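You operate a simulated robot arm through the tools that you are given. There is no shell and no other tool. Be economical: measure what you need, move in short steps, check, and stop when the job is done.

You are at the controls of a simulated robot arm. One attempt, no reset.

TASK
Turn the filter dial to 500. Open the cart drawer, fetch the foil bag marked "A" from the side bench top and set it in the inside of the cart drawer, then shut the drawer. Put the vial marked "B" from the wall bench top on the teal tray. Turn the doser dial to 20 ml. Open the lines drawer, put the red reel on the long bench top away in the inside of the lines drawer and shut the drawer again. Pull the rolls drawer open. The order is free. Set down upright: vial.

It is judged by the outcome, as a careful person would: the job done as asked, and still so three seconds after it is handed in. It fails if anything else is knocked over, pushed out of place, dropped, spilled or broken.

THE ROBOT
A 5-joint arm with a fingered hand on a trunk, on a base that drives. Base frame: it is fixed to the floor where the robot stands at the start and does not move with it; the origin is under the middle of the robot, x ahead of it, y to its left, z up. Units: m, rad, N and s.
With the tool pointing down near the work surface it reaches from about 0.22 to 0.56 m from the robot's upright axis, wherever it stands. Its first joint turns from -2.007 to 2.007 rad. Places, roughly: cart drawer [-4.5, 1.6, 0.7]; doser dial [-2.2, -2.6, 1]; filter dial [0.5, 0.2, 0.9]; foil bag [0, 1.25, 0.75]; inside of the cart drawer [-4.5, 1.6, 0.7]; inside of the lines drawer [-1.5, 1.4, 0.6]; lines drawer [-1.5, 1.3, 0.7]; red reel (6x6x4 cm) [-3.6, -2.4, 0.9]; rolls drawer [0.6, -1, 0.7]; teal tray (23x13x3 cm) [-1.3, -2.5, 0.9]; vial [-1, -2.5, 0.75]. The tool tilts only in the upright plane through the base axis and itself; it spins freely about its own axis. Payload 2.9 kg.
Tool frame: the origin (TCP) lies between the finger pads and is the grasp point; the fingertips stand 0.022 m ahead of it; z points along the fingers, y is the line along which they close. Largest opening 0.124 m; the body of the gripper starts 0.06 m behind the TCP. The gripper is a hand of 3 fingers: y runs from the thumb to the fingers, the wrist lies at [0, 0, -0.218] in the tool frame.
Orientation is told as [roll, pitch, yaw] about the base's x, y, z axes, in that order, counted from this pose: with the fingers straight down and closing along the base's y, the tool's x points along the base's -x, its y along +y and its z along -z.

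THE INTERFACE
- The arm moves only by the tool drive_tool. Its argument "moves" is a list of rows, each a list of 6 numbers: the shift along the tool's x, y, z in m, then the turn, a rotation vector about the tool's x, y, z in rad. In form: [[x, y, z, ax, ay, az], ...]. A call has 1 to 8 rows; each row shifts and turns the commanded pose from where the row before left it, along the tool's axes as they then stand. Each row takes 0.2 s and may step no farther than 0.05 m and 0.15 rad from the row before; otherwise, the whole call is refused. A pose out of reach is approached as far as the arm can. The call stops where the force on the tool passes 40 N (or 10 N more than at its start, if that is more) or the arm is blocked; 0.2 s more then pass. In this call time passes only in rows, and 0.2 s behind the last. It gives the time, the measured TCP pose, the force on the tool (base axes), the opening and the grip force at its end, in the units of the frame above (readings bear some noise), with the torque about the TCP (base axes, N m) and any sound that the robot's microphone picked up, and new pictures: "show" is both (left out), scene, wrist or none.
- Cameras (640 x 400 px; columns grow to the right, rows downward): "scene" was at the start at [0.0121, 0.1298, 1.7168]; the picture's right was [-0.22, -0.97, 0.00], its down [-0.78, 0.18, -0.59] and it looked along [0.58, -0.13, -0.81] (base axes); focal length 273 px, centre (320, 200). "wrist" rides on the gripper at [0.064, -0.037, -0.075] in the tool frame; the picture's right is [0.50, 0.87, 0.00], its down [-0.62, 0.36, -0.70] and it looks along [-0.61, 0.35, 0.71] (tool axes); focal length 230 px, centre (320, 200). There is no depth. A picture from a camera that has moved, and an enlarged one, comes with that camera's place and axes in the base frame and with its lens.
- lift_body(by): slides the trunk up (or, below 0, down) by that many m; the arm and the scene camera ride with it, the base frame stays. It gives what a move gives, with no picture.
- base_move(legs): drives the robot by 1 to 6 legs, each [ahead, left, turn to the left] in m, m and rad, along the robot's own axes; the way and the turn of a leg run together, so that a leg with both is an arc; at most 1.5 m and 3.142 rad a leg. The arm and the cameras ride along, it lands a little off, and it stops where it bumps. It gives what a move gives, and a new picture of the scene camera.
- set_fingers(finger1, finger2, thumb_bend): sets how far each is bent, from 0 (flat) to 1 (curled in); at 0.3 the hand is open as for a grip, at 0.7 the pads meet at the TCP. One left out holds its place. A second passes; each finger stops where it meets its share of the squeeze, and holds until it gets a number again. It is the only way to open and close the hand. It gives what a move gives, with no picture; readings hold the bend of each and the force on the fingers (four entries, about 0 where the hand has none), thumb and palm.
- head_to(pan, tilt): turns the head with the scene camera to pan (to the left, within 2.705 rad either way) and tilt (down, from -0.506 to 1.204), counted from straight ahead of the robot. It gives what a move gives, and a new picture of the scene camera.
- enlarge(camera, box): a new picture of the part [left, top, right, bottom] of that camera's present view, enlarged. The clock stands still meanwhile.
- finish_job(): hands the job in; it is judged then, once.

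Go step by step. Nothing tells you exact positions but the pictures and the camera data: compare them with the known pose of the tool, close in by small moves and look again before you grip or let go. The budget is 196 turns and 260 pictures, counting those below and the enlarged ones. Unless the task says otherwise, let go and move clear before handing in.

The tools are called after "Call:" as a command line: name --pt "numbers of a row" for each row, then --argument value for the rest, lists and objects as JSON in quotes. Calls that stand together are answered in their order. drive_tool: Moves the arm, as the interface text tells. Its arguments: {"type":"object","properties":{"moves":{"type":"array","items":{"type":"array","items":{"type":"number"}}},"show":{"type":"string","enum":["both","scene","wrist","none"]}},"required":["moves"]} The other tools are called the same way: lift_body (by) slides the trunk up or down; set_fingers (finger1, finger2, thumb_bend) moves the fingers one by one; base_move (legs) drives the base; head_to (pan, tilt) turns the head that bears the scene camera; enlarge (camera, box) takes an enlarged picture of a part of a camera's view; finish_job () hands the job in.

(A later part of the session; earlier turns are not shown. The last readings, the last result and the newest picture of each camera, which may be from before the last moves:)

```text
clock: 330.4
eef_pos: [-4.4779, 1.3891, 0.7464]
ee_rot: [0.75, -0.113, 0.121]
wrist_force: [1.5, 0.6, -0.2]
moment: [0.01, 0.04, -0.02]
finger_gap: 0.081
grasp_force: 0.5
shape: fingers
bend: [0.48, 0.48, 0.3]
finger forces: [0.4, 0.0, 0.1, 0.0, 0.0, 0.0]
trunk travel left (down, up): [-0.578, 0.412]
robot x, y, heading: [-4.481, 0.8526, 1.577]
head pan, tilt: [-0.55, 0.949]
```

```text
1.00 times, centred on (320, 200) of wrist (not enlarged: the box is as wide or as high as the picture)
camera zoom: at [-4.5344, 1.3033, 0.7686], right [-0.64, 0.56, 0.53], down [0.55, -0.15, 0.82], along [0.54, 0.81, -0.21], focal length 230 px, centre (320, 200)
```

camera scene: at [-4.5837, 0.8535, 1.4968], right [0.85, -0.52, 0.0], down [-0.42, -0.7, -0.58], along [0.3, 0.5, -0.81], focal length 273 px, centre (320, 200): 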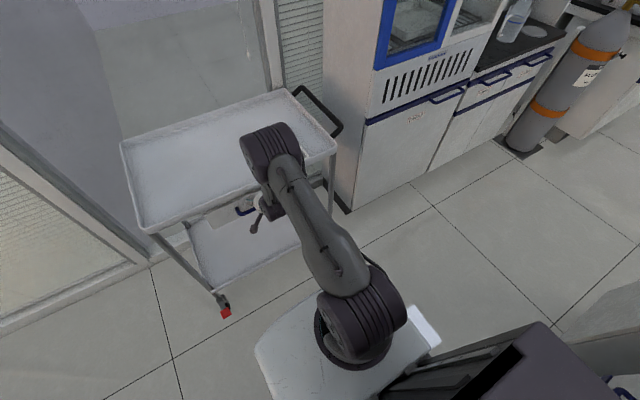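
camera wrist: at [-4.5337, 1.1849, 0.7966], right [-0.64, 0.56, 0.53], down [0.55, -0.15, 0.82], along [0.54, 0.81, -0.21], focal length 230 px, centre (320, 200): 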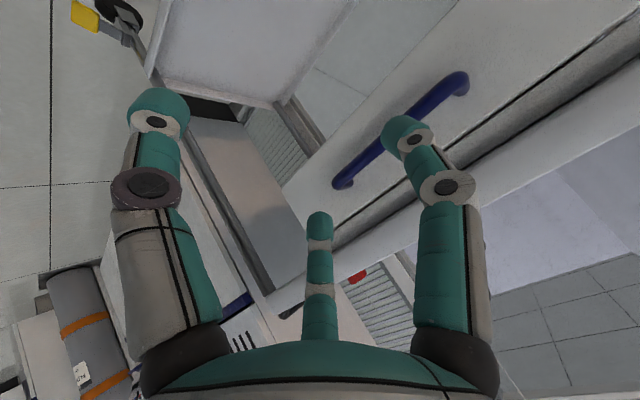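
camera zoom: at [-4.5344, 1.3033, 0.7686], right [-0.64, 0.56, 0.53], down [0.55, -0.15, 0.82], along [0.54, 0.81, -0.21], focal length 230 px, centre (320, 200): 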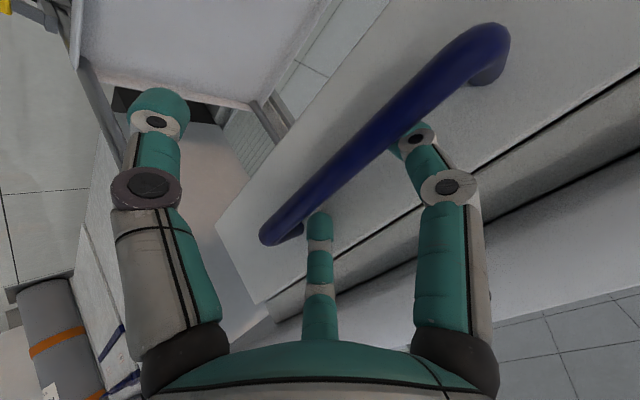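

Both fingertips are behind the bar. I'll close the hand on it and pull back with the base.

Call:
set_fingers --finger1 0.7 --finger2 0.7 --thumb_bend 0.7

Call:
base_move --legs '[[-0.105, 0, 0]]'

Call:
enlarge --camera "wrist" --box '[0, 0, 640, 400]'

```text
clock: 331.4
eef_pos: [-4.4795, 1.3886, 0.7464]
ee_rot: [0.748, -0.112, 0.121]
wrist_force: [0.7, -0.2, -8.0]
moment: [0.04, 0.03, 0.01]
finger_gap: 0.003
grasp_force: 3.7
shape: fingers
bend: [0.69, 0.7, 0.66]
finger forces: [0.0, 0.0, 0.1, 0.1, 6.7, 0.0]
trunk travel left (down, up): [-0.578, 0.412]
robot x, y, heading: [-4.4814, 0.8504, 1.574]
head pan, tilt: [-0.55, 0.949]
```

```text
clock: 332.6
eef_pos: [-4.4787, 1.2831, 0.7469]
ee_rot: [0.751, -0.112, 0.123]
wrist_force: [0.0, 0.1, -7.7]
moment: [0.06, 0.03, 0.02]
finger_gap: 0.0032
grasp_force: 3.5
shape: fingers
bend: [0.69, 0.7, 0.66]
finger forces: [0.0, 0.1, 0.1, 0.0, 6.8, 0.0]
trunk travel left (down, up): [-0.578, 0.412]
robot x, y, heading: [-4.4787, 0.7463, 1.577]
head pan, tilt: [-0.55, 0.949]
camera scene: at [-4.5831, 0.7472, 1.4688], right [0.86, -0.52, 0.0], down [-0.42, -0.7, -0.58], along [0.3, 0.5, -0.81], focal length 273 px, centre (320, 200)
```

scene: 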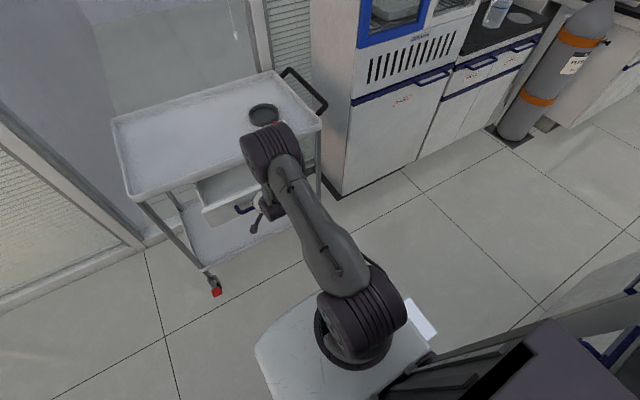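

```text
1.00 times, centred on (320, 200) of wrist (not enlarged: the box is as wide or as high as the picture)
camera zoom: at [-4.5346, 1.1969, 0.7686], right [-0.64, 0.56, 0.53], down [0.55, -0.15, 0.82], along [0.54, 0.82, -0.21], focal length 230 px, centre (320, 200)
```

zoom: 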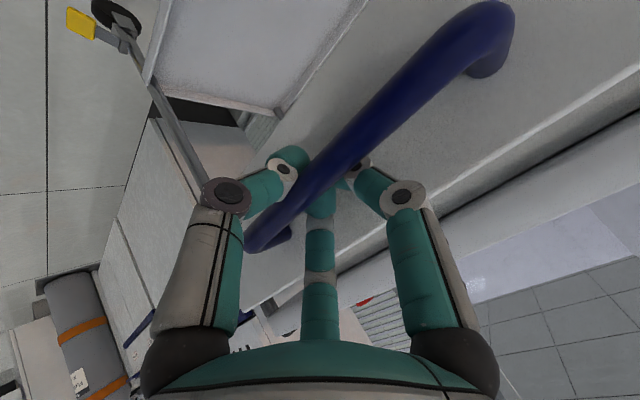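

The drawer is 10 cm open and the cart stayed put. I'll try pulling further with the arm.

Call:
drive_tool --pt "0.0055 -0.0322 -0.0309 0 0 0" --pt "0.0055 -0.0322 -0.0309 0 0 0" --pt "0.0055 -0.0322 -0.0309 0 0 0" --show "scene"

```text
clock: 333.4
eef_pos: [-4.4791, 1.1462, 0.7478]
ee_rot: [0.748, -0.113, 0.124]
wrist_force: [-1.1, -1.7, -8.8]
moment: [0.05, 0.05, -0.02]
finger_gap: 0.0042
grasp_force: 3.2
shape: fingers
bend: [0.69, 0.7, 0.66]
finger forces: [0.1, 0.0, 0.0, 0.0, 7.3, 0.0]
trunk travel left (down, up): [-0.578, 0.412]
robot x, y, heading: [-4.4813, 0.7458, 1.576]
head pan, tilt: [-0.55, 0.949]
camera scene: at [-4.5834, 0.7472, 1.4688], right [0.86, -0.52, 0.0], down [-0.42, -0.7, -0.58], along [0.3, 0.5, -0.81], focal length 273 px, centre (320, 200)
```

scene: 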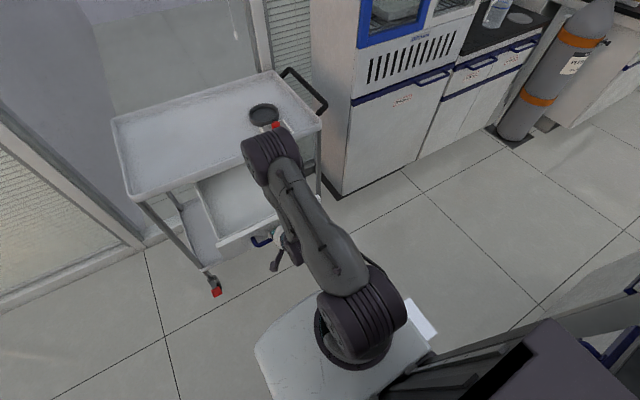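

24 cm open — plenty. I'll open the hand and lift out.

Call:
set_fingers --finger1 0.46 --finger2 0.46 --thumb_bend 0.28

Call:
lift_body --by 0.04

Call:
lift_body --by 0.35

Call:
head_to --pan -0.05 --tilt 1.0

```text
clock: 334.4
eef_pos: [-4.4786, 1.1482, 0.7488]
ee_rot: [0.751, -0.112, 0.124]
wrist_force: [-0.1, 0.6, 0.8]
moment: [-0.02, 0.05, -0.02]
finger_gap: 0.0854
grasp_force: 0.3
shape: fingers
bend: [0.46, 0.46, 0.28]
finger forces: [0.4, 0.0, 0.0, 0.0, 0.0, 0.0]
trunk travel left (down, up): [-0.578, 0.412]
robot x, y, heading: [-4.4779, 0.7419, 1.576]
head pan, tilt: [-0.55, 0.949]
```

```text
clock: 335.2
eef_pos: [-4.4786, 1.1471, 0.7887]
ee_rot: [0.75, -0.112, 0.123]
wrist_force: [-0.7, -0.6, 1.5]
moment: [-0.01, 0.01, -0.02]
finger_gap: 0.0852
grasp_force: 0.0
shape: fingers
bend: [0.46, 0.46, 0.28]
finger forces: [0.0, 0.0, 0.0, 0.0, 0.1, 0.0]
trunk travel left (down, up): [-0.618, 0.372]
robot x, y, heading: [-4.482, 0.7471, 1.576]
head pan, tilt: [-0.55, 0.949]
```

```text
clock: 338.6
eef_pos: [-4.4788, 1.147, 1.1392]
ee_rot: [0.751, -0.113, 0.124]
wrist_force: [-0.7, -0.3, 0.8]
moment: [-0.01, 0.0, 0.0]
finger_gap: 0.0852
grasp_force: 0.1
shape: fingers
bend: [0.46, 0.46, 0.28]
finger forces: [0.1, 0.0, 0.1, 0.0, 0.0, 0.0]
trunk travel left (down, up): [-0.968, 0.022]
robot x, y, heading: [-4.4765, 0.7443, 1.576]
head pan, tilt: [-0.55, 0.949]
```

```text
clock: 339.6
eef_pos: [-4.478, 1.1474, 1.1375]
ee_rot: [0.751, -0.111, 0.125]
wrist_force: [-0.6, 1.2, 0.1]
moment: [-0.02, -0.02, 0.01]
finger_gap: 0.0852
grasp_force: 0.1
shape: fingers
bend: [0.46, 0.46, 0.28]
finger forces: [0.0, 0.0, 0.0, 0.0, 0.0, 0.0]
trunk travel left (down, up): [-0.968, 0.022]
robot x, y, heading: [-4.4773, 0.7455, 1.572]
head pan, tilt: [-0.051, 1.0]
camera scene: at [-4.6175, 0.7546, 1.8552], right [1.0, -0.05, 0.0], down [-0.04, -0.84, -0.54], along [0.02, 0.54, -0.84], focal length 273 px, centre (320, 200)
```

scene: 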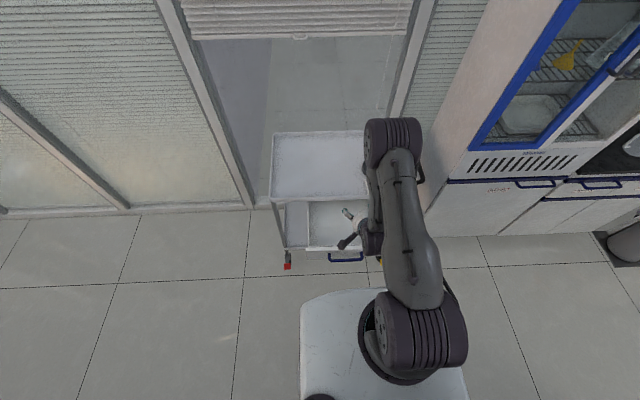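

The drawer stands open and empty. Now I'll straighten the tool and drive back up the aisle to fetch foil bag A.

Call:
drive_tool --pt "0 0 0 0.1475 0.0247 0" --pt "0 0 0 0.1475 0.0247 0" --pt "0 0 0 0.1475 0.0247 0" --pt "0 0 0 0.1475 0.0247 0" --pt "0 0 0 0.1475 0.0247 0" --show "none"

Call:
base_move --legs '[[0.09, 0, 0], [0, 0, -1.57], [1.5, 0, 0]]'

```text
clock: 340.8
eef_pos: [-4.4767, 1.149, 1.1382]
ee_rot: [0.009, -0.001, 0.169]
wrist_force: [-0.8, -0.1, 0.0]
moment: [0.0, 0.03, 0.0]
finger_gap: 0.0851
grasp_force: 0.0
shape: fingers
bend: [0.46, 0.46, 0.28]
finger forces: [0.0, 0.1, 0.0, 0.0, 0.0, 0.0]
trunk travel left (down, up): [-0.968, 0.022]
robot x, y, heading: [-4.4753, 0.7459, 1.578]
head pan, tilt: [-0.051, 1.0]
```

```text
clock: 352.6
eef_pos: [-2.5813, 0.9646, 1.1374]
ee_rot: [0.01, -0.002, -1.327]
wrist_force: [0.6, 0.0, -0.1]
moment: [-0.01, 0.0, -0.03]
finger_gap: 0.0851
grasp_force: 0.1
shape: fingers
bend: [0.46, 0.46, 0.28]
finger forces: [0.1, 0.0, 0.0, 0.0, 0.0, 0.0]
trunk travel left (down, up): [-0.968, 0.022]
robot x, y, heading: [-2.9823, 0.9328, 0.085]
head pan, tilt: [-0.051, 1.0]
camera scene: at [-2.9846, 1.0753, 1.8552], right [0.03, -1.0, 0.0], down [-0.84, -0.03, -0.54], along [0.54, 0.02, -0.84], focal length 273 px, centre (320, 200)
```

scene: 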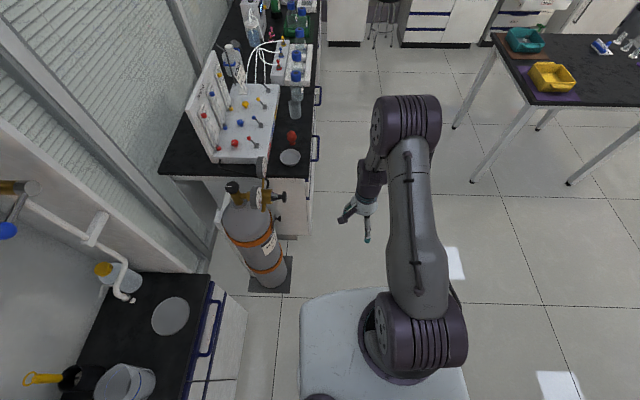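

Call:
base_move --legs '[[0, -0.4, -0.085], [1.3, 0, 0], [1.1, 0, 0], [0, 0, 1.57]]'

Call:
head_to --pan -0.35 --tilt 0.7

```text
clock: 354.6
eef_pos: [-2.5619, 0.6676, 1.1418]
ee_rot: [0.016, -0.003, -1.363]
wrist_force: [0.0, -0.1, 0.3]
moment: [0.02, -0.06, -0.02]
finger_gap: 0.0852
grasp_force: 0.1
shape: fingers
bend: [0.46, 0.46, 0.28]
finger forces: [0.1, 0.0, 0.0, 0.0, 0.0, 0.0]
trunk travel left (down, up): [-0.968, 0.022]
robot x, y, heading: [-2.9605, 0.6522, 0.047]
head pan, tilt: [-0.051, 1.0]
stopped in leg 1: the robot was blocked; the commanded pose is now the measured one
camera scene: at [-2.9651, 0.7933, 1.8552], right [-0.01, -1.0, 0.0], down [-0.84, 0.01, -0.55], along [0.55, 0.0, -0.84], focal length 273 px, centre (320, 200)
```

scene: 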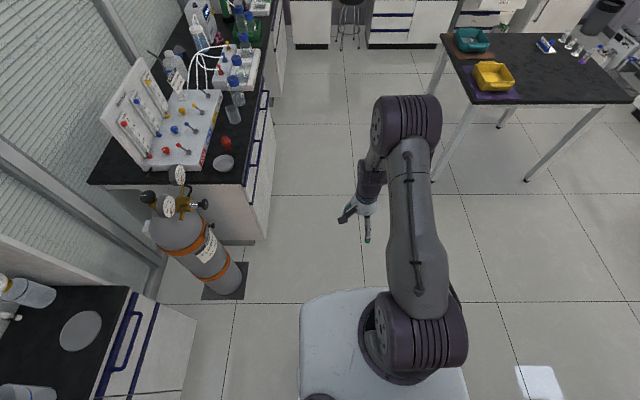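

```text
clock: 355.4
eef_pos: [-2.5525, 0.6662, 1.1369]
ee_rot: [0.007, 0.0, -1.365]
wrist_force: [0.3, -1.1, -0.8]
moment: [0.05, 0.02, 0.0]
finger_gap: 0.0854
grasp_force: 0.2
shape: fingers
bend: [0.46, 0.46, 0.28]
finger forces: [0.0, 0.1, 0.1, 0.0, 0.0, 0.0]
trunk travel left (down, up): [-0.968, 0.022]
robot x, y, heading: [-2.9584, 0.6532, 0.044]
head pan, tilt: [-0.351, 0.7]
camera scene: at [-2.9387, 0.7663, 1.8786], right [-0.3, -0.95, 0.0], down [-0.62, 0.19, -0.76], along [0.73, -0.23, -0.65], focal length 273 px, centre (320, 200)
```

scene: 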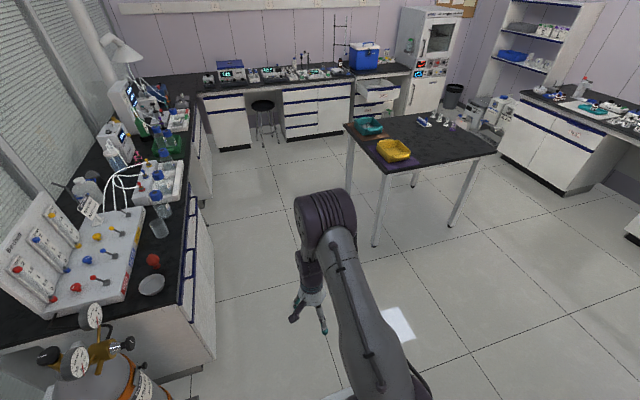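

The island corner stopped the strafe. Forward is clear, so I'll drive along and then turn to the side bench.

Call:
base_move --legs '[[0.5, 0, -0.044], [1.1, 0, 0], [0.9, 0, 0], [0, 0, 1.57]]'

Call:
enlarge --camera "scene" --box '[240, 100, 600, 325]'

```text
clock: 372.0
eef_pos: [-0.4359, 1.1041, 1.1372]
ee_rot: [0.009, -0.001, 0.222]
wrist_force: [-0.2, 0.0, -0.3]
moment: [0.01, 0.02, -0.01]
finger_gap: 0.0855
grasp_force: 0.1
shape: fingers
bend: [0.46, 0.46, 0.28]
finger forces: [0.0, 0.1, 0.0, 0.0, 0.0, 0.1]
trunk travel left (down, up): [-0.968, 0.022]
robot x, y, heading: [-0.4114, 0.7046, 1.63]
head pan, tilt: [-0.351, 0.7]
camera scene: at [-0.5297, 0.7158, 1.8786], right [0.96, -0.29, 0.0], down [-0.19, -0.62, -0.76], along [0.22, 0.73, -0.64], focal length 273 px, centre (320, 200)
```

scene: 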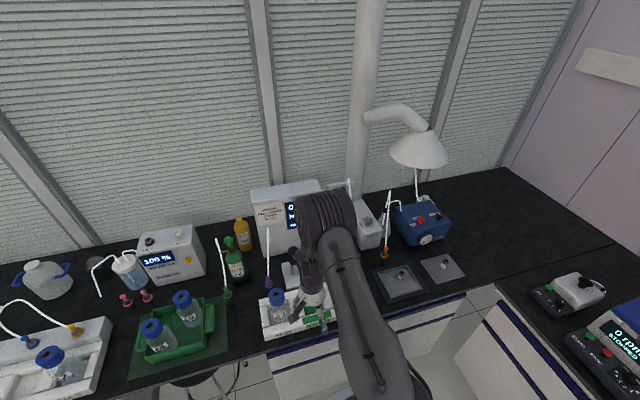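

```text
1.78 times, centred on (420, 212) of scene
camera zoom: at [-0.5297, 0.7158, 1.8786], right [0.96, -0.29, 0.0], down [-0.19, -0.62, -0.76], along [0.22, 0.73, -0.64], focal length 485 px, centre (142, 178)
```

zoom: 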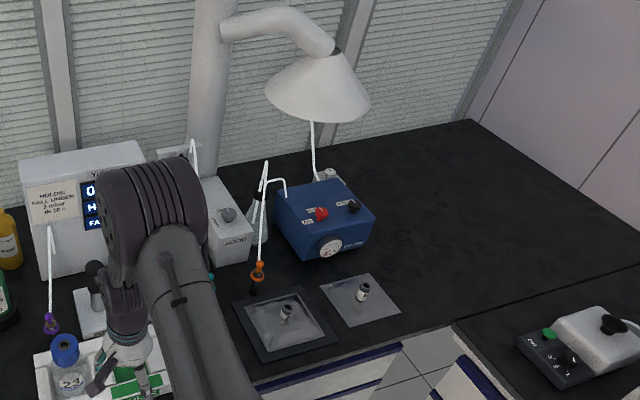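

Bag A is at about (0.0, 1.27), lying on a dark mat with its marked cap upright. I'll align with it.

Call:
base_move --legs '[[0, -0.42, -0.06]]'

Call:
enlarge --camera "wrist" --box '[0, 0, 640, 400]'

Call:
enlarge --camera "scene" --box '[210, 200, 390, 330]'

```text
clock: 374.6
eef_pos: [0.0063, 1.1182, 1.1374]
ee_rot: [0.008, -0.002, 0.166]
wrist_force: [-1.0, -1.2, -0.9]
moment: [-0.01, 0.03, 0.04]
finger_gap: 0.0852
grasp_force: 0.1
shape: fingers
bend: [0.46, 0.46, 0.28]
finger forces: [0.2, 0.0, 0.0, 0.0, 0.1, 0.1]
trunk travel left (down, up): [-0.968, 0.022]
robot x, y, heading: [0.0071, 0.7173, 1.571]
head pan, tilt: [-0.351, 0.7]
camera scene: at [-0.1083, 0.7355, 1.8785], right [0.94, -0.34, 0.0], down [-0.22, -0.61, -0.77], along [0.26, 0.72, -0.64], focal length 273 px, centre (320, 200)
```

scene: 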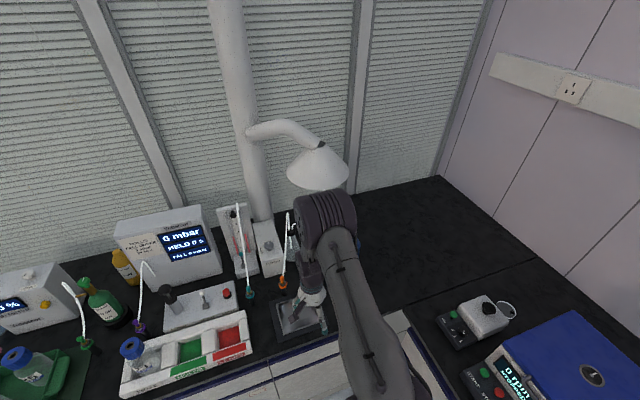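

```text
1.00 times, centred on (320, 200) of wrist (not enlarged: the box is as wide or as high as the picture)
camera zoom: at [-0.0487, 1.0708, 1.2122], right [-0.64, 0.77, 0.01], down [0.55, 0.45, 0.71], along [0.54, 0.45, -0.71], focal length 230 px, centre (320, 200)
```

zoom: 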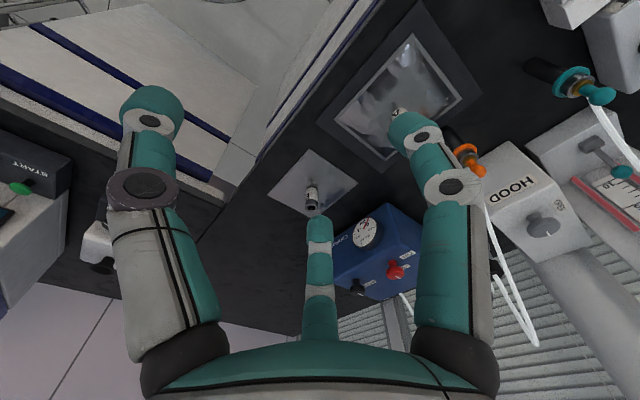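

```text
3.08 times, centred on (300, 265) of scene
camera zoom: at [-0.1083, 0.7355, 1.8785], right [0.94, -0.34, 0.0], down [-0.22, -0.61, -0.77], along [0.26, 0.72, -0.64], focal length 839 px, centre (382, 0)
```

zoom: 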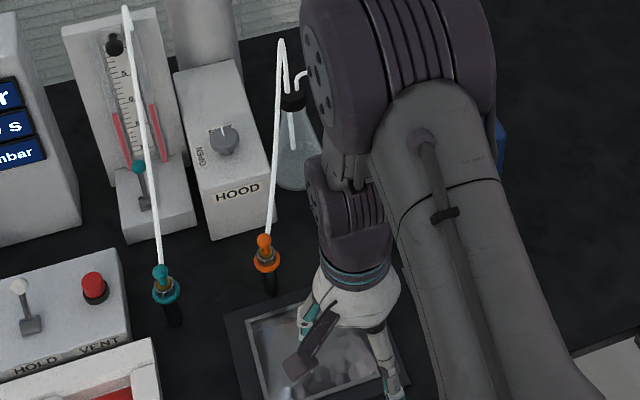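

The cap A is at about (-0.013, 1.25). I'll move above it, lower part way, and look.

Call:
set_fingers --finger1 0.46 --finger2 0.46 --thumb_bend 0.46

Call:
drive_tool --pt "-0.0013 0.0443 0 0 0 0" --pt "-0.0013 0.0443 0 0 0 0" --pt "-0.0013 0.0443 0 0 0 0" --show "none"

Call:
lift_body --by -0.17

Call:
enlarge --camera "wrist" --box '[0, 0, 640, 400]'

```text
clock: 375.6
eef_pos: [0.0077, 1.1191, 1.1377]
ee_rot: [0.008, -0.002, 0.167]
wrist_force: [1.0, 0.5, 0.4]
moment: [0.04, 0.02, 0.0]
finger_gap: 0.0609
grasp_force: 0.0
shape: fingers
bend: [0.46, 0.46, 0.46]
finger forces: [0.0, 0.1, 0.1, 0.0, 0.0, 0.0]
trunk travel left (down, up): [-0.968, 0.022]
robot x, y, heading: [0.0089, 0.7128, 1.575]
head pan, tilt: [-0.351, 0.7]
```

```text
clock: 376.4
eef_pos: [-0.0109, 1.2491, 1.1369]
ee_rot: [0.006, -0.001, 0.166]
wrist_force: [-0.4, -0.4, -0.2]
moment: [0.0, -0.02, -0.01]
finger_gap: 0.0609
grasp_force: 0.1
shape: fingers
bend: [0.46, 0.46, 0.46]
finger forces: [0.1, 0.0, 0.0, 0.0, 0.0, 0.0]
trunk travel left (down, up): [-0.968, 0.022]
robot x, y, heading: [0.0096, 0.7165, 1.573]
head pan, tilt: [-0.351, 0.7]
```

```text
clock: 378.3
eef_pos: [-0.0115, 1.2479, 0.969]
ee_rot: [0.007, -0.002, 0.166]
wrist_force: [-0.1, 0.1, -0.2]
moment: [0.0, 0.0, -0.02]
finger_gap: 0.0613
grasp_force: 0.1
shape: fingers
bend: [0.46, 0.46, 0.46]
finger forces: [0.0, 0.0, 0.0, 0.0, 0.0, 0.0]
trunk travel left (down, up): [-0.798, 0.192]
robot x, y, heading: [0.0081, 0.7152, 1.573]
head pan, tilt: [-0.351, 0.7]
```

```text
1.00 times, centred on (320, 200) of wrist (not enlarged: the box is as wide or as high as the picture)
camera zoom: at [-0.0666, 1.2011, 1.0427], right [-0.64, 0.77, 0.01], down [0.55, 0.45, 0.71], along [0.54, 0.45, -0.71], focal length 230 px, centre (320, 200)
```

zoom: 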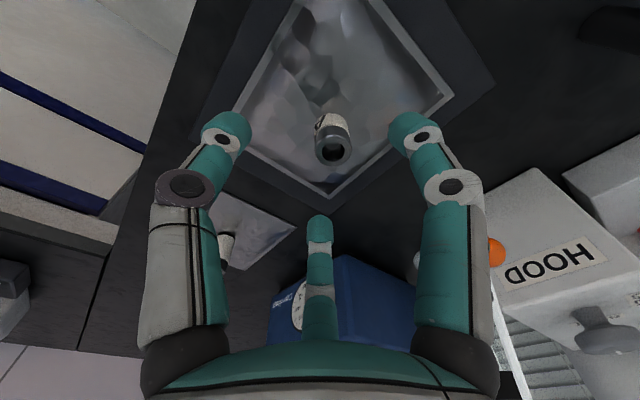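

The cap is slightly further in; I'll shift 1.6 cm and lower some more.

Call:
drive_tool --pt "-0.0085 0.0148 0 0 0 0" --show "none"

Call:
lift_body --by -0.035

Call:
enlarge --camera "wrist" --box '[160, 50, 480, 250]'

```text
clock: 378.7
eef_pos: [-0.0057, 1.2642, 0.9668]
ee_rot: [0.008, -0.003, 0.165]
wrist_force: [0.0, 1.2, 0.5]
moment: [0.0, -0.01, 0.02]
finger_gap: 0.0609
grasp_force: 0.1
shape: fingers
bend: [0.46, 0.46, 0.46]
finger forces: [0.0, 0.0, 0.1, 0.1, 0.1, 0.0]
trunk travel left (down, up): [-0.798, 0.192]
robot x, y, heading: [0.0119, 0.7158, 1.573]
head pan, tilt: [-0.351, 0.7]
```

```text
clock: 379.5
eef_pos: [-0.0051, 1.2621, 0.9339]
ee_rot: [0.011, -0.001, 0.167]
wrist_force: [0.4, 0.2, 0.4]
moment: [0.03, 0.03, -0.05]
finger_gap: 0.0609
grasp_force: 0.1
shape: fingers
bend: [0.46, 0.46, 0.46]
finger forces: [0.1, 0.1, 0.0, 0.0, 0.0, 0.0]
trunk travel left (down, up): [-0.763, 0.227]
robot x, y, heading: [0.0085, 0.7184, 1.577]
head pan, tilt: [-0.351, 0.7]
```

```text
2.00 times, centred on (320, 150) of wrist
camera zoom: at [-0.0617, 1.2163, 1.0073], right [-0.64, 0.77, 0.01], down [0.55, 0.45, 0.71], along [0.54, 0.45, -0.71], focal length 460 px, centre (320, 300)
```

zoom: 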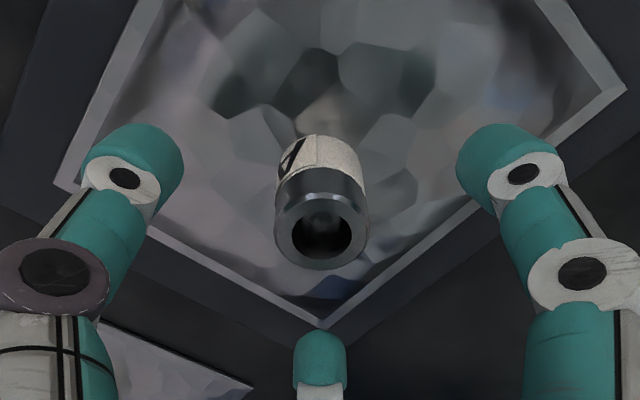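

Centred exactly, with the cap top at z ≈ 0.906. Lower 3.7 cm and grip the cap.

Call:
lift_body --by -0.037

Call:
set_fingers --finger1 0.68 --finger2 0.68 --thumb_bend 0.68

Call:
lift_body --by 0.05

Call:
enlarge --camera "wrist" --box '[0, 0, 640, 400]'

```text
clock: 380.3
eef_pos: [-0.0059, 1.2643, 0.8965]
ee_rot: [0.008, -0.001, 0.166]
wrist_force: [-0.2, 0.0, 0.2]
moment: [-0.01, 0.02, 0.0]
finger_gap: 0.061
grasp_force: 0.0
shape: fingers
bend: [0.46, 0.46, 0.46]
finger forces: [0.1, 0.0, 0.0, 0.1, 0.0, 0.0]
trunk travel left (down, up): [-0.726, 0.264]
robot x, y, heading: [0.0125, 0.7198, 1.572]
head pan, tilt: [-0.351, 0.7]
```

```text
clock: 381.3
eef_pos: [-0.0062, 1.2637, 0.8951]
ee_rot: [0.008, -0.001, 0.165]
wrist_force: [-0.1, 0.1, -0.9]
moment: [-0.02, 0.0, 0.01]
finger_gap: 0.0158
grasp_force: 6.0
shape: fingers
bend: [0.62, 0.64, 0.64]
finger forces: [4.1, 2.5, 0.0, 0.1, 5.1, 0.1]
trunk travel left (down, up): [-0.726, 0.264]
robot x, y, heading: [0.0057, 0.7109, 1.573]
head pan, tilt: [-0.351, 0.7]
```

```text
clock: 382.2
eef_pos: [-0.0057, 1.2642, 0.9462]
ee_rot: [0.009, -0.002, 0.166]
wrist_force: [-0.1, 0.0, 0.0]
moment: [0.02, 0.03, 0.0]
finger_gap: 0.016
grasp_force: 6.0
shape: fingers
bend: [0.62, 0.64, 0.64]
finger forces: [4.2, 2.6, 0.0, 0.0, 4.9, 0.0]
trunk travel left (down, up): [-0.776, 0.214]
robot x, y, heading: [0.0084, 0.7121, 1.575]
head pan, tilt: [-0.351, 0.7]
```

```text
1.00 times, centred on (320, 200) of wrist (not enlarged: the box is as wide or as high as the picture)
camera zoom: at [-0.0618, 1.2167, 1.0201], right [-0.64, 0.77, 0.01], down [0.55, 0.45, 0.71], along [0.54, 0.45, -0.71], focal length 230 px, centre (320, 200)
```

zoom: 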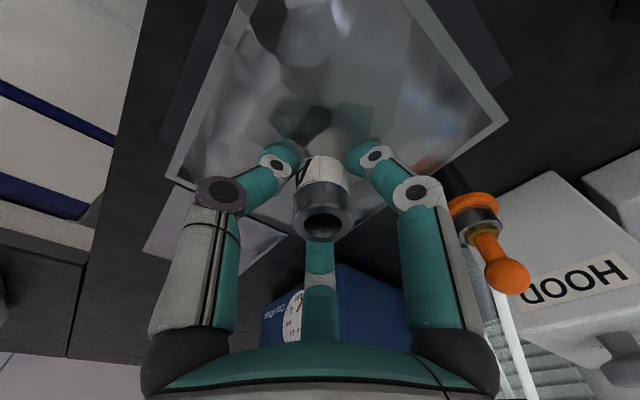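

Bag A is lifted level. I'll tighten a little, raise it, and drive back to the cart.

Call:
set_fingers --finger1 0.72 --finger2 0.72 --thumb_bend 0.72

Call:
lift_body --by 0.2

Call:
base_move --legs '[[-0.3, 0, 0], [0, 0, 1.57], [0, -0.42, 0]]'

Call:
enlarge --camera "wrist" --box '[0, 0, 640, 400]'

```text
clock: 383.2
eef_pos: [-0.0069, 1.2636, 0.9467]
ee_rot: [0.011, -0.001, 0.166]
wrist_force: [-0.4, -0.1, -0.9]
moment: [0.01, 0.0, -0.01]
finger_gap: 0.0151
grasp_force: 11.6
shape: fingers
bend: [0.62, 0.64, 0.65]
finger forces: [7.6, 5.6, 0.0, 0.0, 8.8, 0.0]
trunk travel left (down, up): [-0.776, 0.214]
robot x, y, heading: [0.0091, 0.7164, 1.57]
head pan, tilt: [-0.351, 0.7]
```

```text
clock: 385.4
eef_pos: [-0.0062, 1.2631, 1.1456]
ee_rot: [0.008, -0.003, 0.166]
wrist_force: [0.3, 0.3, -0.5]
moment: [-0.02, 0.01, -0.02]
finger_gap: 0.0153
grasp_force: 11.2
shape: fingers
bend: [0.62, 0.64, 0.65]
finger forces: [7.6, 5.6, 0.0, 0.1, 8.7, 0.1]
trunk travel left (down, up): [-0.976, 0.014]
robot x, y, heading: [0.0108, 0.7188, 1.573]
head pan, tilt: [-0.351, 0.7]
```

```text
clock: 393.3
eef_pos: [-0.5331, 0.8223, 1.1458]
ee_rot: [0.011, -0.001, 1.718]
wrist_force: [0.2, 0.2, -0.9]
moment: [0.0, 0.02, -0.01]
finger_gap: 0.0146
grasp_force: 10.8
shape: fingers
bend: [0.62, 0.64, 0.66]
finger forces: [7.5, 5.5, 0.0, 0.1, 8.1, 0.0]
trunk travel left (down, up): [-0.976, 0.014]
robot x, y, heading: [0.0153, 0.8269, 3.123]
head pan, tilt: [-0.351, 0.7]
camera scene: at [-0.0048, 0.71, 1.8865], right [0.36, 0.93, 0.0], down [0.6, -0.23, -0.77], along [-0.71, 0.28, -0.64], focal length 273 px, centre (320, 200)
```

scene: 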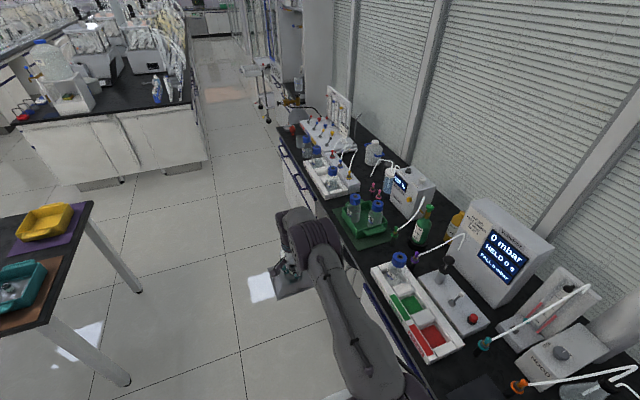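

```text
1.00 times, centred on (320, 200) of wrist (not enlarged: the box is as wide or as high as the picture)
camera zoom: at [-0.4846, 0.7642, 1.2201], right [-0.78, -0.62, 0.01], down [-0.44, 0.56, 0.71], along [-0.44, 0.55, -0.71], focal length 230 px, centre (320, 200)
```

zoom: 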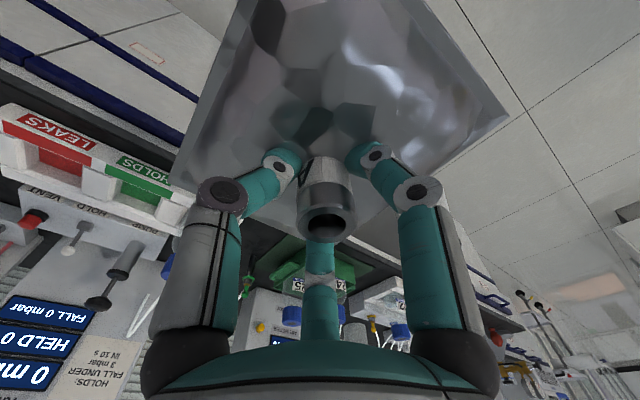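

Call:
base_move --legs '[[1.5, 0, 0.018], [1.5, 0, 0]]'

```text
clock: 407.9
eef_pos: [-3.5546, 0.7821, 1.1458]
ee_rot: [0.01, -0.002, 1.735]
wrist_force: [0.7, -0.1, -0.6]
moment: [0.0, 0.01, -0.01]
finger_gap: 0.0147
grasp_force: 10.9
shape: fingers
bend: [0.62, 0.64, 0.66]
finger forces: [7.6, 5.8, 0.0, 0.0, 7.9, 0.1]
trunk travel left (down, up): [-0.976, 0.014]
robot x, y, heading: [-3.0046, 0.7929, -3.134]
head pan, tilt: [-0.351, 0.7]
camera scene: at [-3.0233, 0.6806, 1.8866], right [0.34, 0.94, 0.0], down [0.61, -0.22, -0.77], along [-0.72, 0.26, -0.64], focal length 273 px, centre (320, 200)
```

scene: 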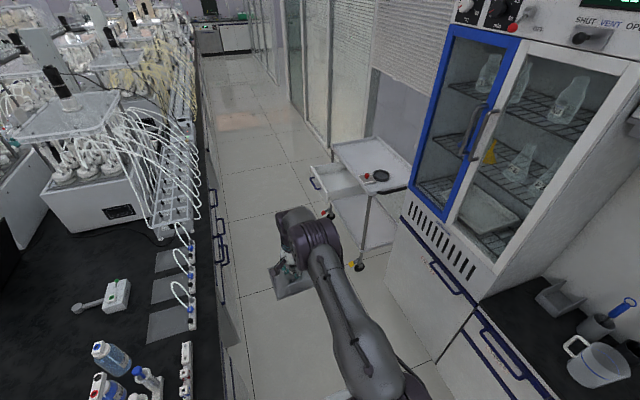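

The open drawer is visible ahead. I'll go on to stand in front of it and turn to face it.

Call:
base_move --legs '[[1.0, 0, 0], [0.47, 0, 0], [0, 0, -1.578]]'

Call:
head_to --pan -0.1 --tilt 1.0

Call:
enlarge --camera "wrist" --box '[0, 0, 640, 400]'

```text
clock: 419.3
eef_pos: [-4.5106, 1.3292, 1.1462]
ee_rot: [0.01, -0.003, 0.193]
wrist_force: [0.4, 0.4, -1.4]
moment: [0.01, 0.0, -0.04]
finger_gap: 0.0146
grasp_force: 10.2
shape: fingers
bend: [0.62, 0.64, 0.66]
finger forces: [7.6, 5.7, 0.0, 0.0, 7.6, 0.0]
trunk travel left (down, up): [-0.976, 0.014]
robot x, y, heading: [-4.4783, 0.7808, 1.603]
head pan, tilt: [-0.351, 0.7]
camera scene: at [-4.5972, 0.7991, 1.8866], right [0.95, -0.32, 0.0], down [-0.2, -0.61, -0.76], along [0.24, 0.73, -0.64], focal length 273 px, centre (320, 200)
```

scene: 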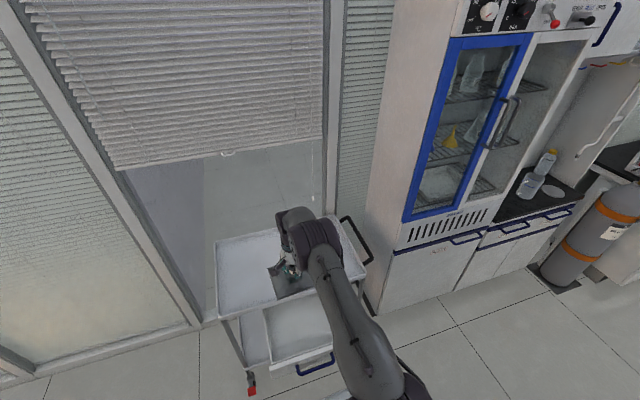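

```text
clock: 420.1
eef_pos: [-4.5106, 1.3305, 1.1457]
ee_rot: [0.007, -0.002, 0.19]
wrist_force: [0.3, -0.7, -0.9]
moment: [0.04, 0.01, 0.01]
finger_gap: 0.0145
grasp_force: 10.6
shape: fingers
bend: [0.62, 0.64, 0.66]
finger forces: [7.7, 5.8, 0.0, 0.0, 7.6, 0.0]
trunk travel left (down, up): [-0.976, 0.014]
robot x, y, heading: [-4.4818, 0.7832, 1.604]
head pan, tilt: [-0.099, 1.0]
camera scene: at [-4.619, 0.7881, 1.8633], right [1.0, -0.07, 0.0], down [-0.06, -0.84, -0.54], along [0.04, 0.54, -0.84], focal length 273 px, centre (320, 200)
```

scene: 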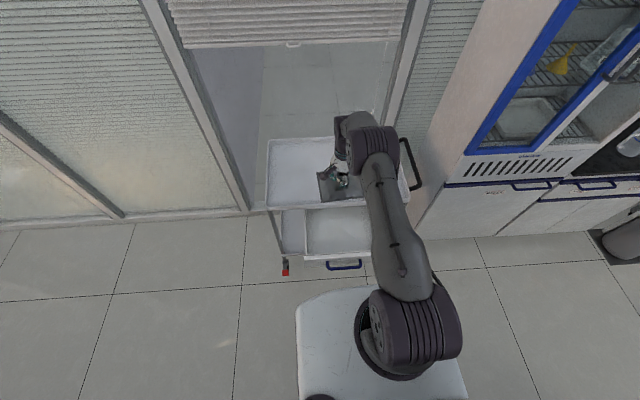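

```text
1.00 times, centred on (320, 200) of wrist (not enlarged: the box is as wide or as high as the picture)
camera zoom: at [-4.564, 1.281, 1.2201], right [-0.66, 0.75, 0.01], down [0.54, 0.46, 0.71], along [0.53, 0.47, -0.71], focal length 230 px, centre (320, 200)
```

zoom: 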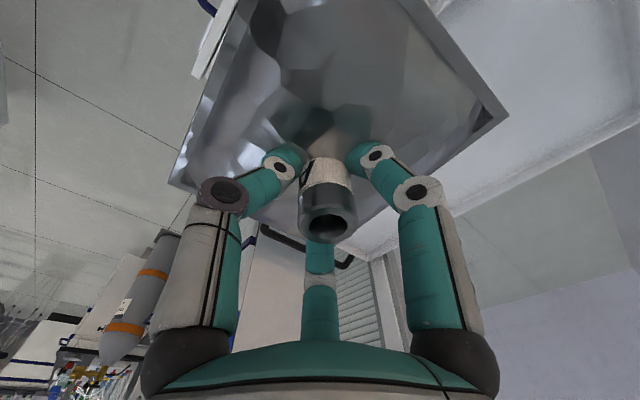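

The bag is over the opening (bag y ≈ 1.25–1.38, opening 1.205–1.424). I'll nudge 2 cm right, then lower to the drawer rim and check.

Call:
base_move --legs '[[0, -0.02, 0]]'

Call:
lift_body --by -0.3

Call:
enlarge --camera "wrist" --box '[0, 0, 640, 400]'

Call:
enlarge --camera "scene" --box '[240, 120, 440, 290]'

```text
clock: 420.9
eef_pos: [-4.4939, 1.3296, 1.1458]
ee_rot: [0.009, -0.006, 0.194]
wrist_force: [-0.4, -0.1, -0.7]
moment: [0.01, -0.03, -0.02]
finger_gap: 0.0145
grasp_force: 10.3
shape: fingers
bend: [0.62, 0.64, 0.66]
finger forces: [7.7, 5.8, 0.0, 0.1, 7.6, 0.0]
trunk travel left (down, up): [-0.976, 0.014]
robot x, y, heading: [-4.4623, 0.7814, 1.608]
head pan, tilt: [-0.099, 1.0]
camera scene: at [-4.6063, 0.7884, 1.8627], right [1.0, -0.07, 0.0], down [-0.06, -0.84, -0.54], along [0.04, 0.54, -0.84], focal length 273 px, centre (320, 200)
```

scene: 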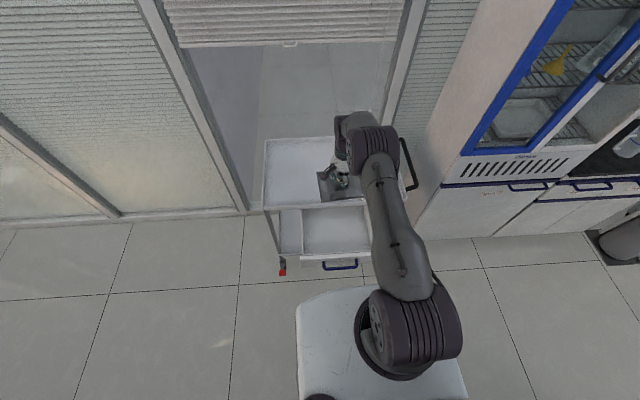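

```text
clock: 423.9
eef_pos: [-4.4899, 1.3309, 0.8455]
ee_rot: [0.008, 0.0, 0.191]
wrist_force: [0.7, -0.4, -0.1]
moment: [0.03, 0.0, -0.02]
finger_gap: 0.0147
grasp_force: 10.8
shape: fingers
bend: [0.62, 0.64, 0.66]
finger forces: [7.6, 5.8, 0.1, 0.0, 7.6, 0.0]
trunk travel left (down, up): [-0.676, 0.314]
robot x, y, heading: [-4.4609, 0.7812, 1.603]
head pan, tilt: [-0.099, 1.0]
```

```text
1.00 times, centred on (320, 200) of wrist (not enlarged: the box is as wide or as high as the picture)
camera zoom: at [-4.5448, 1.2814, 0.9202], right [-0.66, 0.75, 0.01], down [0.54, 0.46, 0.71], along [0.53, 0.47, -0.71], focal length 230 px, centre (320, 200)
```

zoom: 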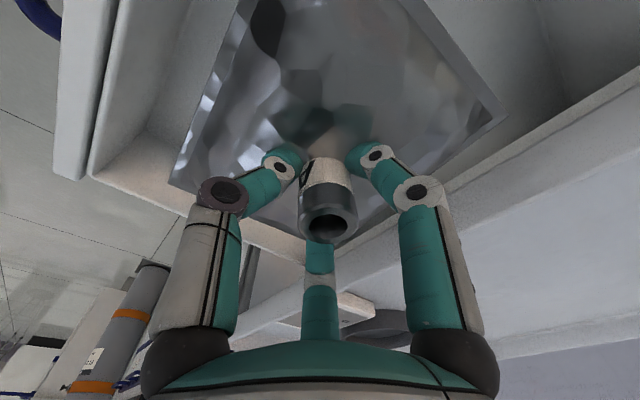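

```text
2.35 times, centred on (340, 205) of scene
camera zoom: at [-4.5996, 0.7885, 1.5632], right [1.0, -0.07, 0.0], down [-0.06, -0.84, -0.54], along [0.04, 0.54, -0.84], focal length 642 px, centre (273, 188)
```

zoom: 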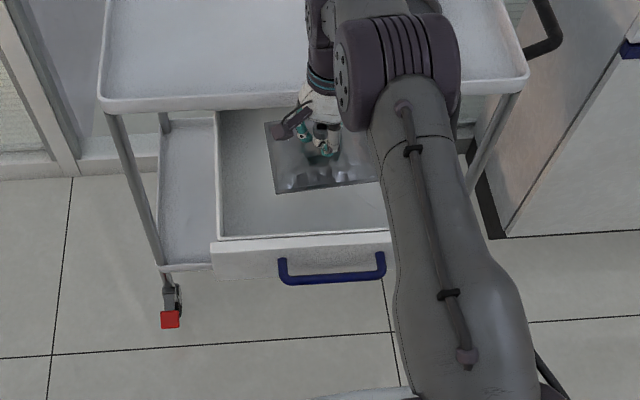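

The bag sits within the opening with margin all round. Lowering further.

Call:
lift_body --by -0.1

Call:
lift_body --by -0.025

Call:
enlarge --camera "wrist" --box '[0, 0, 640, 400]'

```text
clock: 425.2
eef_pos: [-4.4901, 1.3292, 0.7459]
ee_rot: [0.01, -0.002, 0.192]
wrist_force: [-0.6, 0.3, -1.3]
moment: [0.01, 0.01, 0.01]
finger_gap: 0.0149
grasp_force: 9.6
shape: fingers
bend: [0.62, 0.64, 0.66]
finger forces: [7.6, 5.8, 0.0, 0.0, 7.7, 0.1]
trunk travel left (down, up): [-0.576, 0.414]
robot x, y, heading: [-4.4637, 0.7777, 1.6]
head pan, tilt: [-0.099, 1.0]
```

```text
clock: 426.0
eef_pos: [-4.4898, 1.3326, 0.7282]
ee_rot: [0.024, -0.003, 0.191]
wrist_force: [-0.4, 1.6, 28.3]
moment: [0.0, 0.2, -0.09]
finger_gap: 0.0141
grasp_force: 19.5
shape: fingers
bend: [0.6, 0.63, 0.68]
finger forces: [17.8, 8.0, 0.0, 0.0, 13.5, 0.0]
trunk travel left (down, up): [-0.551, 0.439]
robot x, y, heading: [-4.4652, 0.7809, 1.601]
head pan, tilt: [-0.099, 1.0]
stopped: the force on the tool passed its limit at 42 N (the readings are from after the stop); the commanded pose is now the measured one
```

```text
1.00 times, centred on (320, 200) of wrist (not enlarged: the box is as wide or as high as the picture)
camera zoom: at [-4.5447, 1.283, 0.8011], right [-0.66, 0.75, 0.02], down [0.54, 0.45, 0.71], along [0.53, 0.48, -0.7], focal length 230 px, centre (320, 200)
```

zoom: 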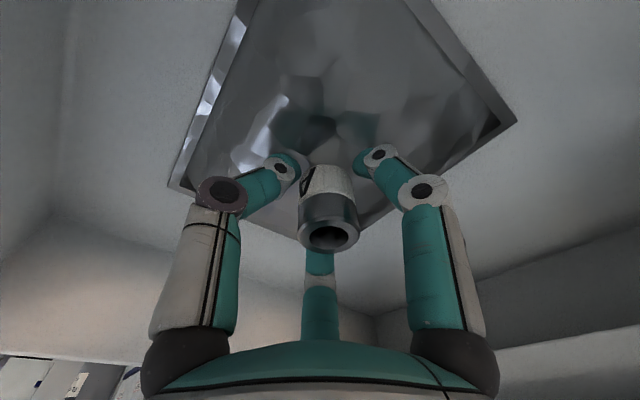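

The bag rests on the drawer floor. I'll relax a few millimetres, release and lift out.

Call:
lift_body --by 0.006

Call:
set_fingers --finger1 0.46 --finger2 0.46 --thumb_bend 0.46

Call:
lift_body --by 0.3

Call:
enlarge --camera "wrist" --box '[0, 0, 640, 400]'

```text
clock: 426.5
eef_pos: [-4.4896, 1.3311, 0.7303]
ee_rot: [0.014, -0.002, 0.191]
wrist_force: [-0.3, -0.1, 2.5]
moment: [0.03, -0.01, -0.04]
finger_gap: 0.0144
grasp_force: 11.2
shape: fingers
bend: [0.6, 0.63, 0.67]
finger forces: [8.2, 6.0, 0.0, 0.0, 8.4, 0.0]
trunk travel left (down, up): [-0.557, 0.433]
robot x, y, heading: [-4.4645, 0.781, 1.605]
head pan, tilt: [-0.099, 1.0]
```

```text
clock: 427.5
eef_pos: [-4.4906, 1.3312, 0.7302]
ee_rot: [0.015, -0.002, 0.192]
wrist_force: [-0.2, -0.5, 5.4]
moment: [-0.24, -0.03, -0.08]
finger_gap: 0.062
grasp_force: 2.2
shape: fingers
bend: [0.46, 0.46, 0.46]
finger forces: [0.0, 0.1, 0.1, 0.0, 4.8, 0.0]
trunk travel left (down, up): [-0.557, 0.433]
robot x, y, heading: [-4.4623, 0.7813, 1.601]
head pan, tilt: [-0.099, 1.0]
```

```text
clock: 430.5
eef_pos: [-4.49, 1.3306, 1.0297]
ee_rot: [0.016, 0.0, 0.191]
wrist_force: [-0.2, 1.2, 0.3]
moment: [-0.02, -0.02, 0.01]
finger_gap: 0.0603
grasp_force: 0.0
shape: fingers
bend: [0.46, 0.46, 0.46]
finger forces: [0.1, 0.0, 0.0, 0.0, 0.0, 0.0]
trunk travel left (down, up): [-0.857, 0.133]
robot x, y, heading: [-4.4586, 0.7815, 1.603]
head pan, tilt: [-0.099, 1.0]
```

```text
1.00 times, centred on (320, 200) of wrist (not enlarged: the box is as wide or as high as the picture)
camera zoom: at [-4.545, 1.2829, 1.1038], right [-0.66, 0.75, 0.01], down [0.54, 0.46, 0.71], along [0.53, 0.47, -0.71], focal length 230 px, centre (320, 200)
```

zoom: 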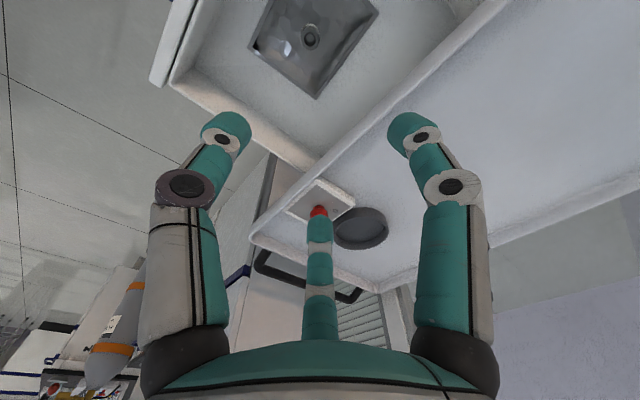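

Bag A lies in the drawer. To shut it, I'll back to the limit, make a fist, draw the hand in, lower it in front of the drawer and tilt it forward.

Call:
base_move --legs '[[-0.03, 0, -0.03]]'

Call:
set_fingers --finger1 0.7 --finger2 0.7 --thumb_bend 0.7

Call:
drive_tool --pt "0.008 -0.0425 0 0 0 0" --pt "0.008 -0.0425 0 0 0 0" --pt "0.008 -0.0425 0 0 0 0" --pt "0.008 -0.0425 0 0 0 0" --pt "0.008 -0.0425 0 0 0 0" --show "none"

```text
clock: 431.4
eef_pos: [-4.4745, 1.3051, 1.0282]
ee_rot: [0.014, -0.003, 0.161]
wrist_force: [0.4, 0.6, -0.7]
moment: [0.0, -0.02, 0.02]
finger_gap: 0.0607
grasp_force: 0.1
shape: fingers
bend: [0.46, 0.46, 0.46]
finger forces: [0.0, 0.0, 0.1, 0.0, 0.0, 0.0]
trunk travel left (down, up): [-0.857, 0.133]
robot x, y, heading: [-4.4621, 0.7502, 1.571]
head pan, tilt: [-0.099, 1.0]
camera scene: at [-4.5992, 0.7669, 1.7446], right [0.99, -0.1, 0.0], down [-0.08, -0.84, -0.54], along [0.05, 0.54, -0.84], focal length 273 px, centre (320, 200)
```

scene: 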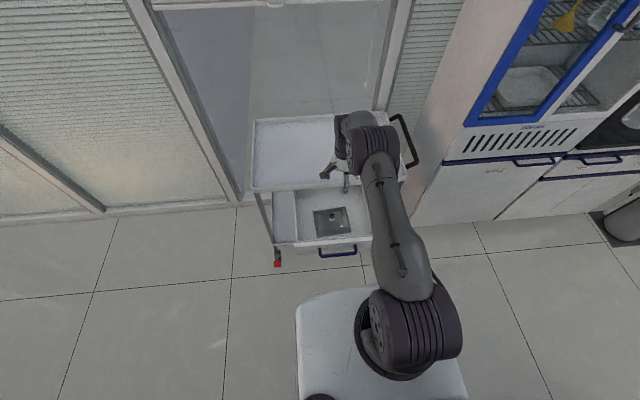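

```text
clock: 432.4
eef_pos: [-4.4741, 1.3044, 1.0288]
ee_rot: [0.016, -0.002, 0.163]
wrist_force: [-0.7, -0.1, -0.6]
moment: [-0.02, 0.04, -0.01]
finger_gap: 0.0002
grasp_force: 0.0
shape: fingers
bend: [0.69, 0.69, 0.7]
finger forces: [0.0, 0.1, 0.1, 0.0, 0.0, 0.1]
trunk travel left (down, up): [-0.857, 0.133]
robot x, y, heading: [-4.4626, 0.7532, 1.571]
head pan, tilt: [-0.099, 1.0]
```

```text
clock: 433.6
eef_pos: [-4.4791, 1.0818, 1.025]
ee_rot: [0.017, -0.002, 0.161]
wrist_force: [0.2, -0.2, 1.1]
moment: [-0.02, 0.01, 0.01]
finger_gap: 0.0003
grasp_force: 0.0
shape: fingers
bend: [0.69, 0.69, 0.7]
finger forces: [0.0, 0.1, 0.1, 0.1, 0.0, 0.0]
trunk travel left (down, up): [-0.857, 0.133]
robot x, y, heading: [-4.462, 0.7504, 1.57]
head pan, tilt: [-0.099, 1.0]
```

Call:
drive_tool --pt "0.006 -0.035 0 0 0 0" --show "none"

Call:
lift_body --by -0.3

Call:
drive_tool --pt "0 0 0 -0.138 -0.023 0" --pt "0 0 0 -0.138 -0.023 0" --pt "0 0 0 -0.138 -0.023 0" --pt "0 0 0 -0.138 -0.023 0"

```text
clock: 434.0
eef_pos: [-4.4779, 1.0481, 1.0252]
ee_rot: [0.018, 0.0, 0.162]
wrist_force: [0.0, -0.5, -0.7]
moment: [0.05, 0.04, 0.0]
finger_gap: 0.0003
grasp_force: 0.1
shape: fingers
bend: [0.69, 0.69, 0.7]
finger forces: [0.1, 0.0, 0.1, 0.0, 0.0, 0.0]
trunk travel left (down, up): [-0.857, 0.133]
robot x, y, heading: [-4.4632, 0.7518, 1.577]
head pan, tilt: [-0.099, 1.0]
```

```text
clock: 437.0
eef_pos: [-4.4775, 1.0494, 0.7241]
ee_rot: [0.015, -0.001, 0.163]
wrist_force: [0.3, -0.5, 0.1]
moment: [0.03, 0.0, 0.03]
finger_gap: 0.0
grasp_force: 0.1
shape: fingers
bend: [0.69, 0.69, 0.7]
finger forces: [0.1, 0.0, 0.0, 0.0, 0.0, 0.0]
trunk travel left (down, up): [-0.557, 0.433]
robot x, y, heading: [-4.459, 0.7541, 1.57]
head pan, tilt: [-0.099, 1.0]
```

```text
clock: 438.0
eef_pos: [-4.4656, 1.1038, 0.6938]
ee_rot: [0.571, -0.085, 0.14]
wrist_force: [0.2, -0.2, 0.6]
moment: [0.02, 0.0, 0.02]
finger_gap: 0.0
grasp_force: 0.0
shape: fingers
bend: [0.69, 0.69, 0.7]
finger forces: [0.1, 0.1, 0.0, 0.0, 0.0, 0.0]
out of reach, approached as far as the arm can: row 1, 2, 3, 4
trunk travel left (down, up): [-0.557, 0.433]
robot x, y, heading: [-4.4573, 0.7519, 1.57]
head pan, tilt: [-0.099, 1.0]
camera scene: at [-4.5989, 0.7631, 1.4447], right [0.99, -0.1, 0.0], down [-0.08, -0.84, -0.54], along [0.05, 0.54, -0.84], focal length 273 px, centre (320, 200)
camera wrist: at [-4.5204, 1.0239, 0.7313], right [-0.63, 0.65, 0.43], down [0.56, 0.0, 0.83], along [0.54, 0.76, -0.36], focal length 230 px, centre (320, 200)
```

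scene: 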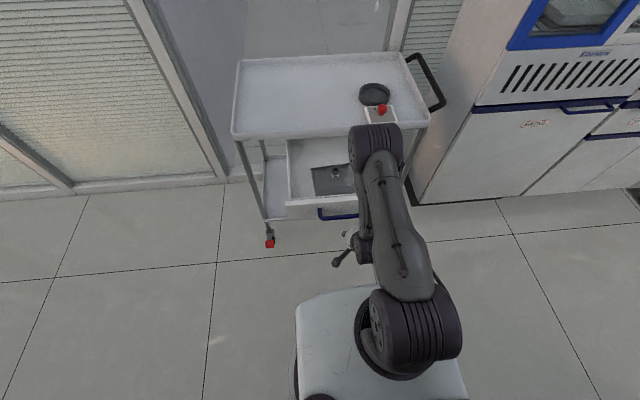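
wrist: 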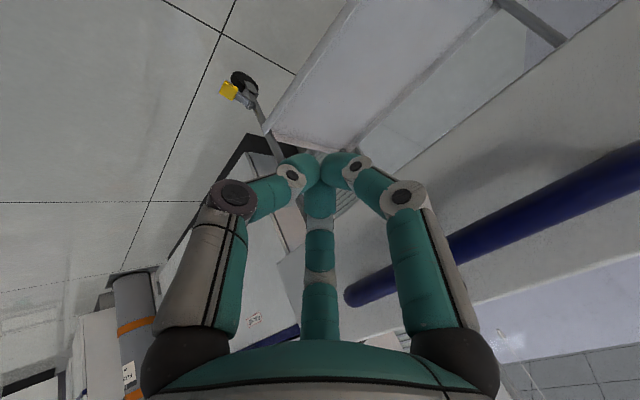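

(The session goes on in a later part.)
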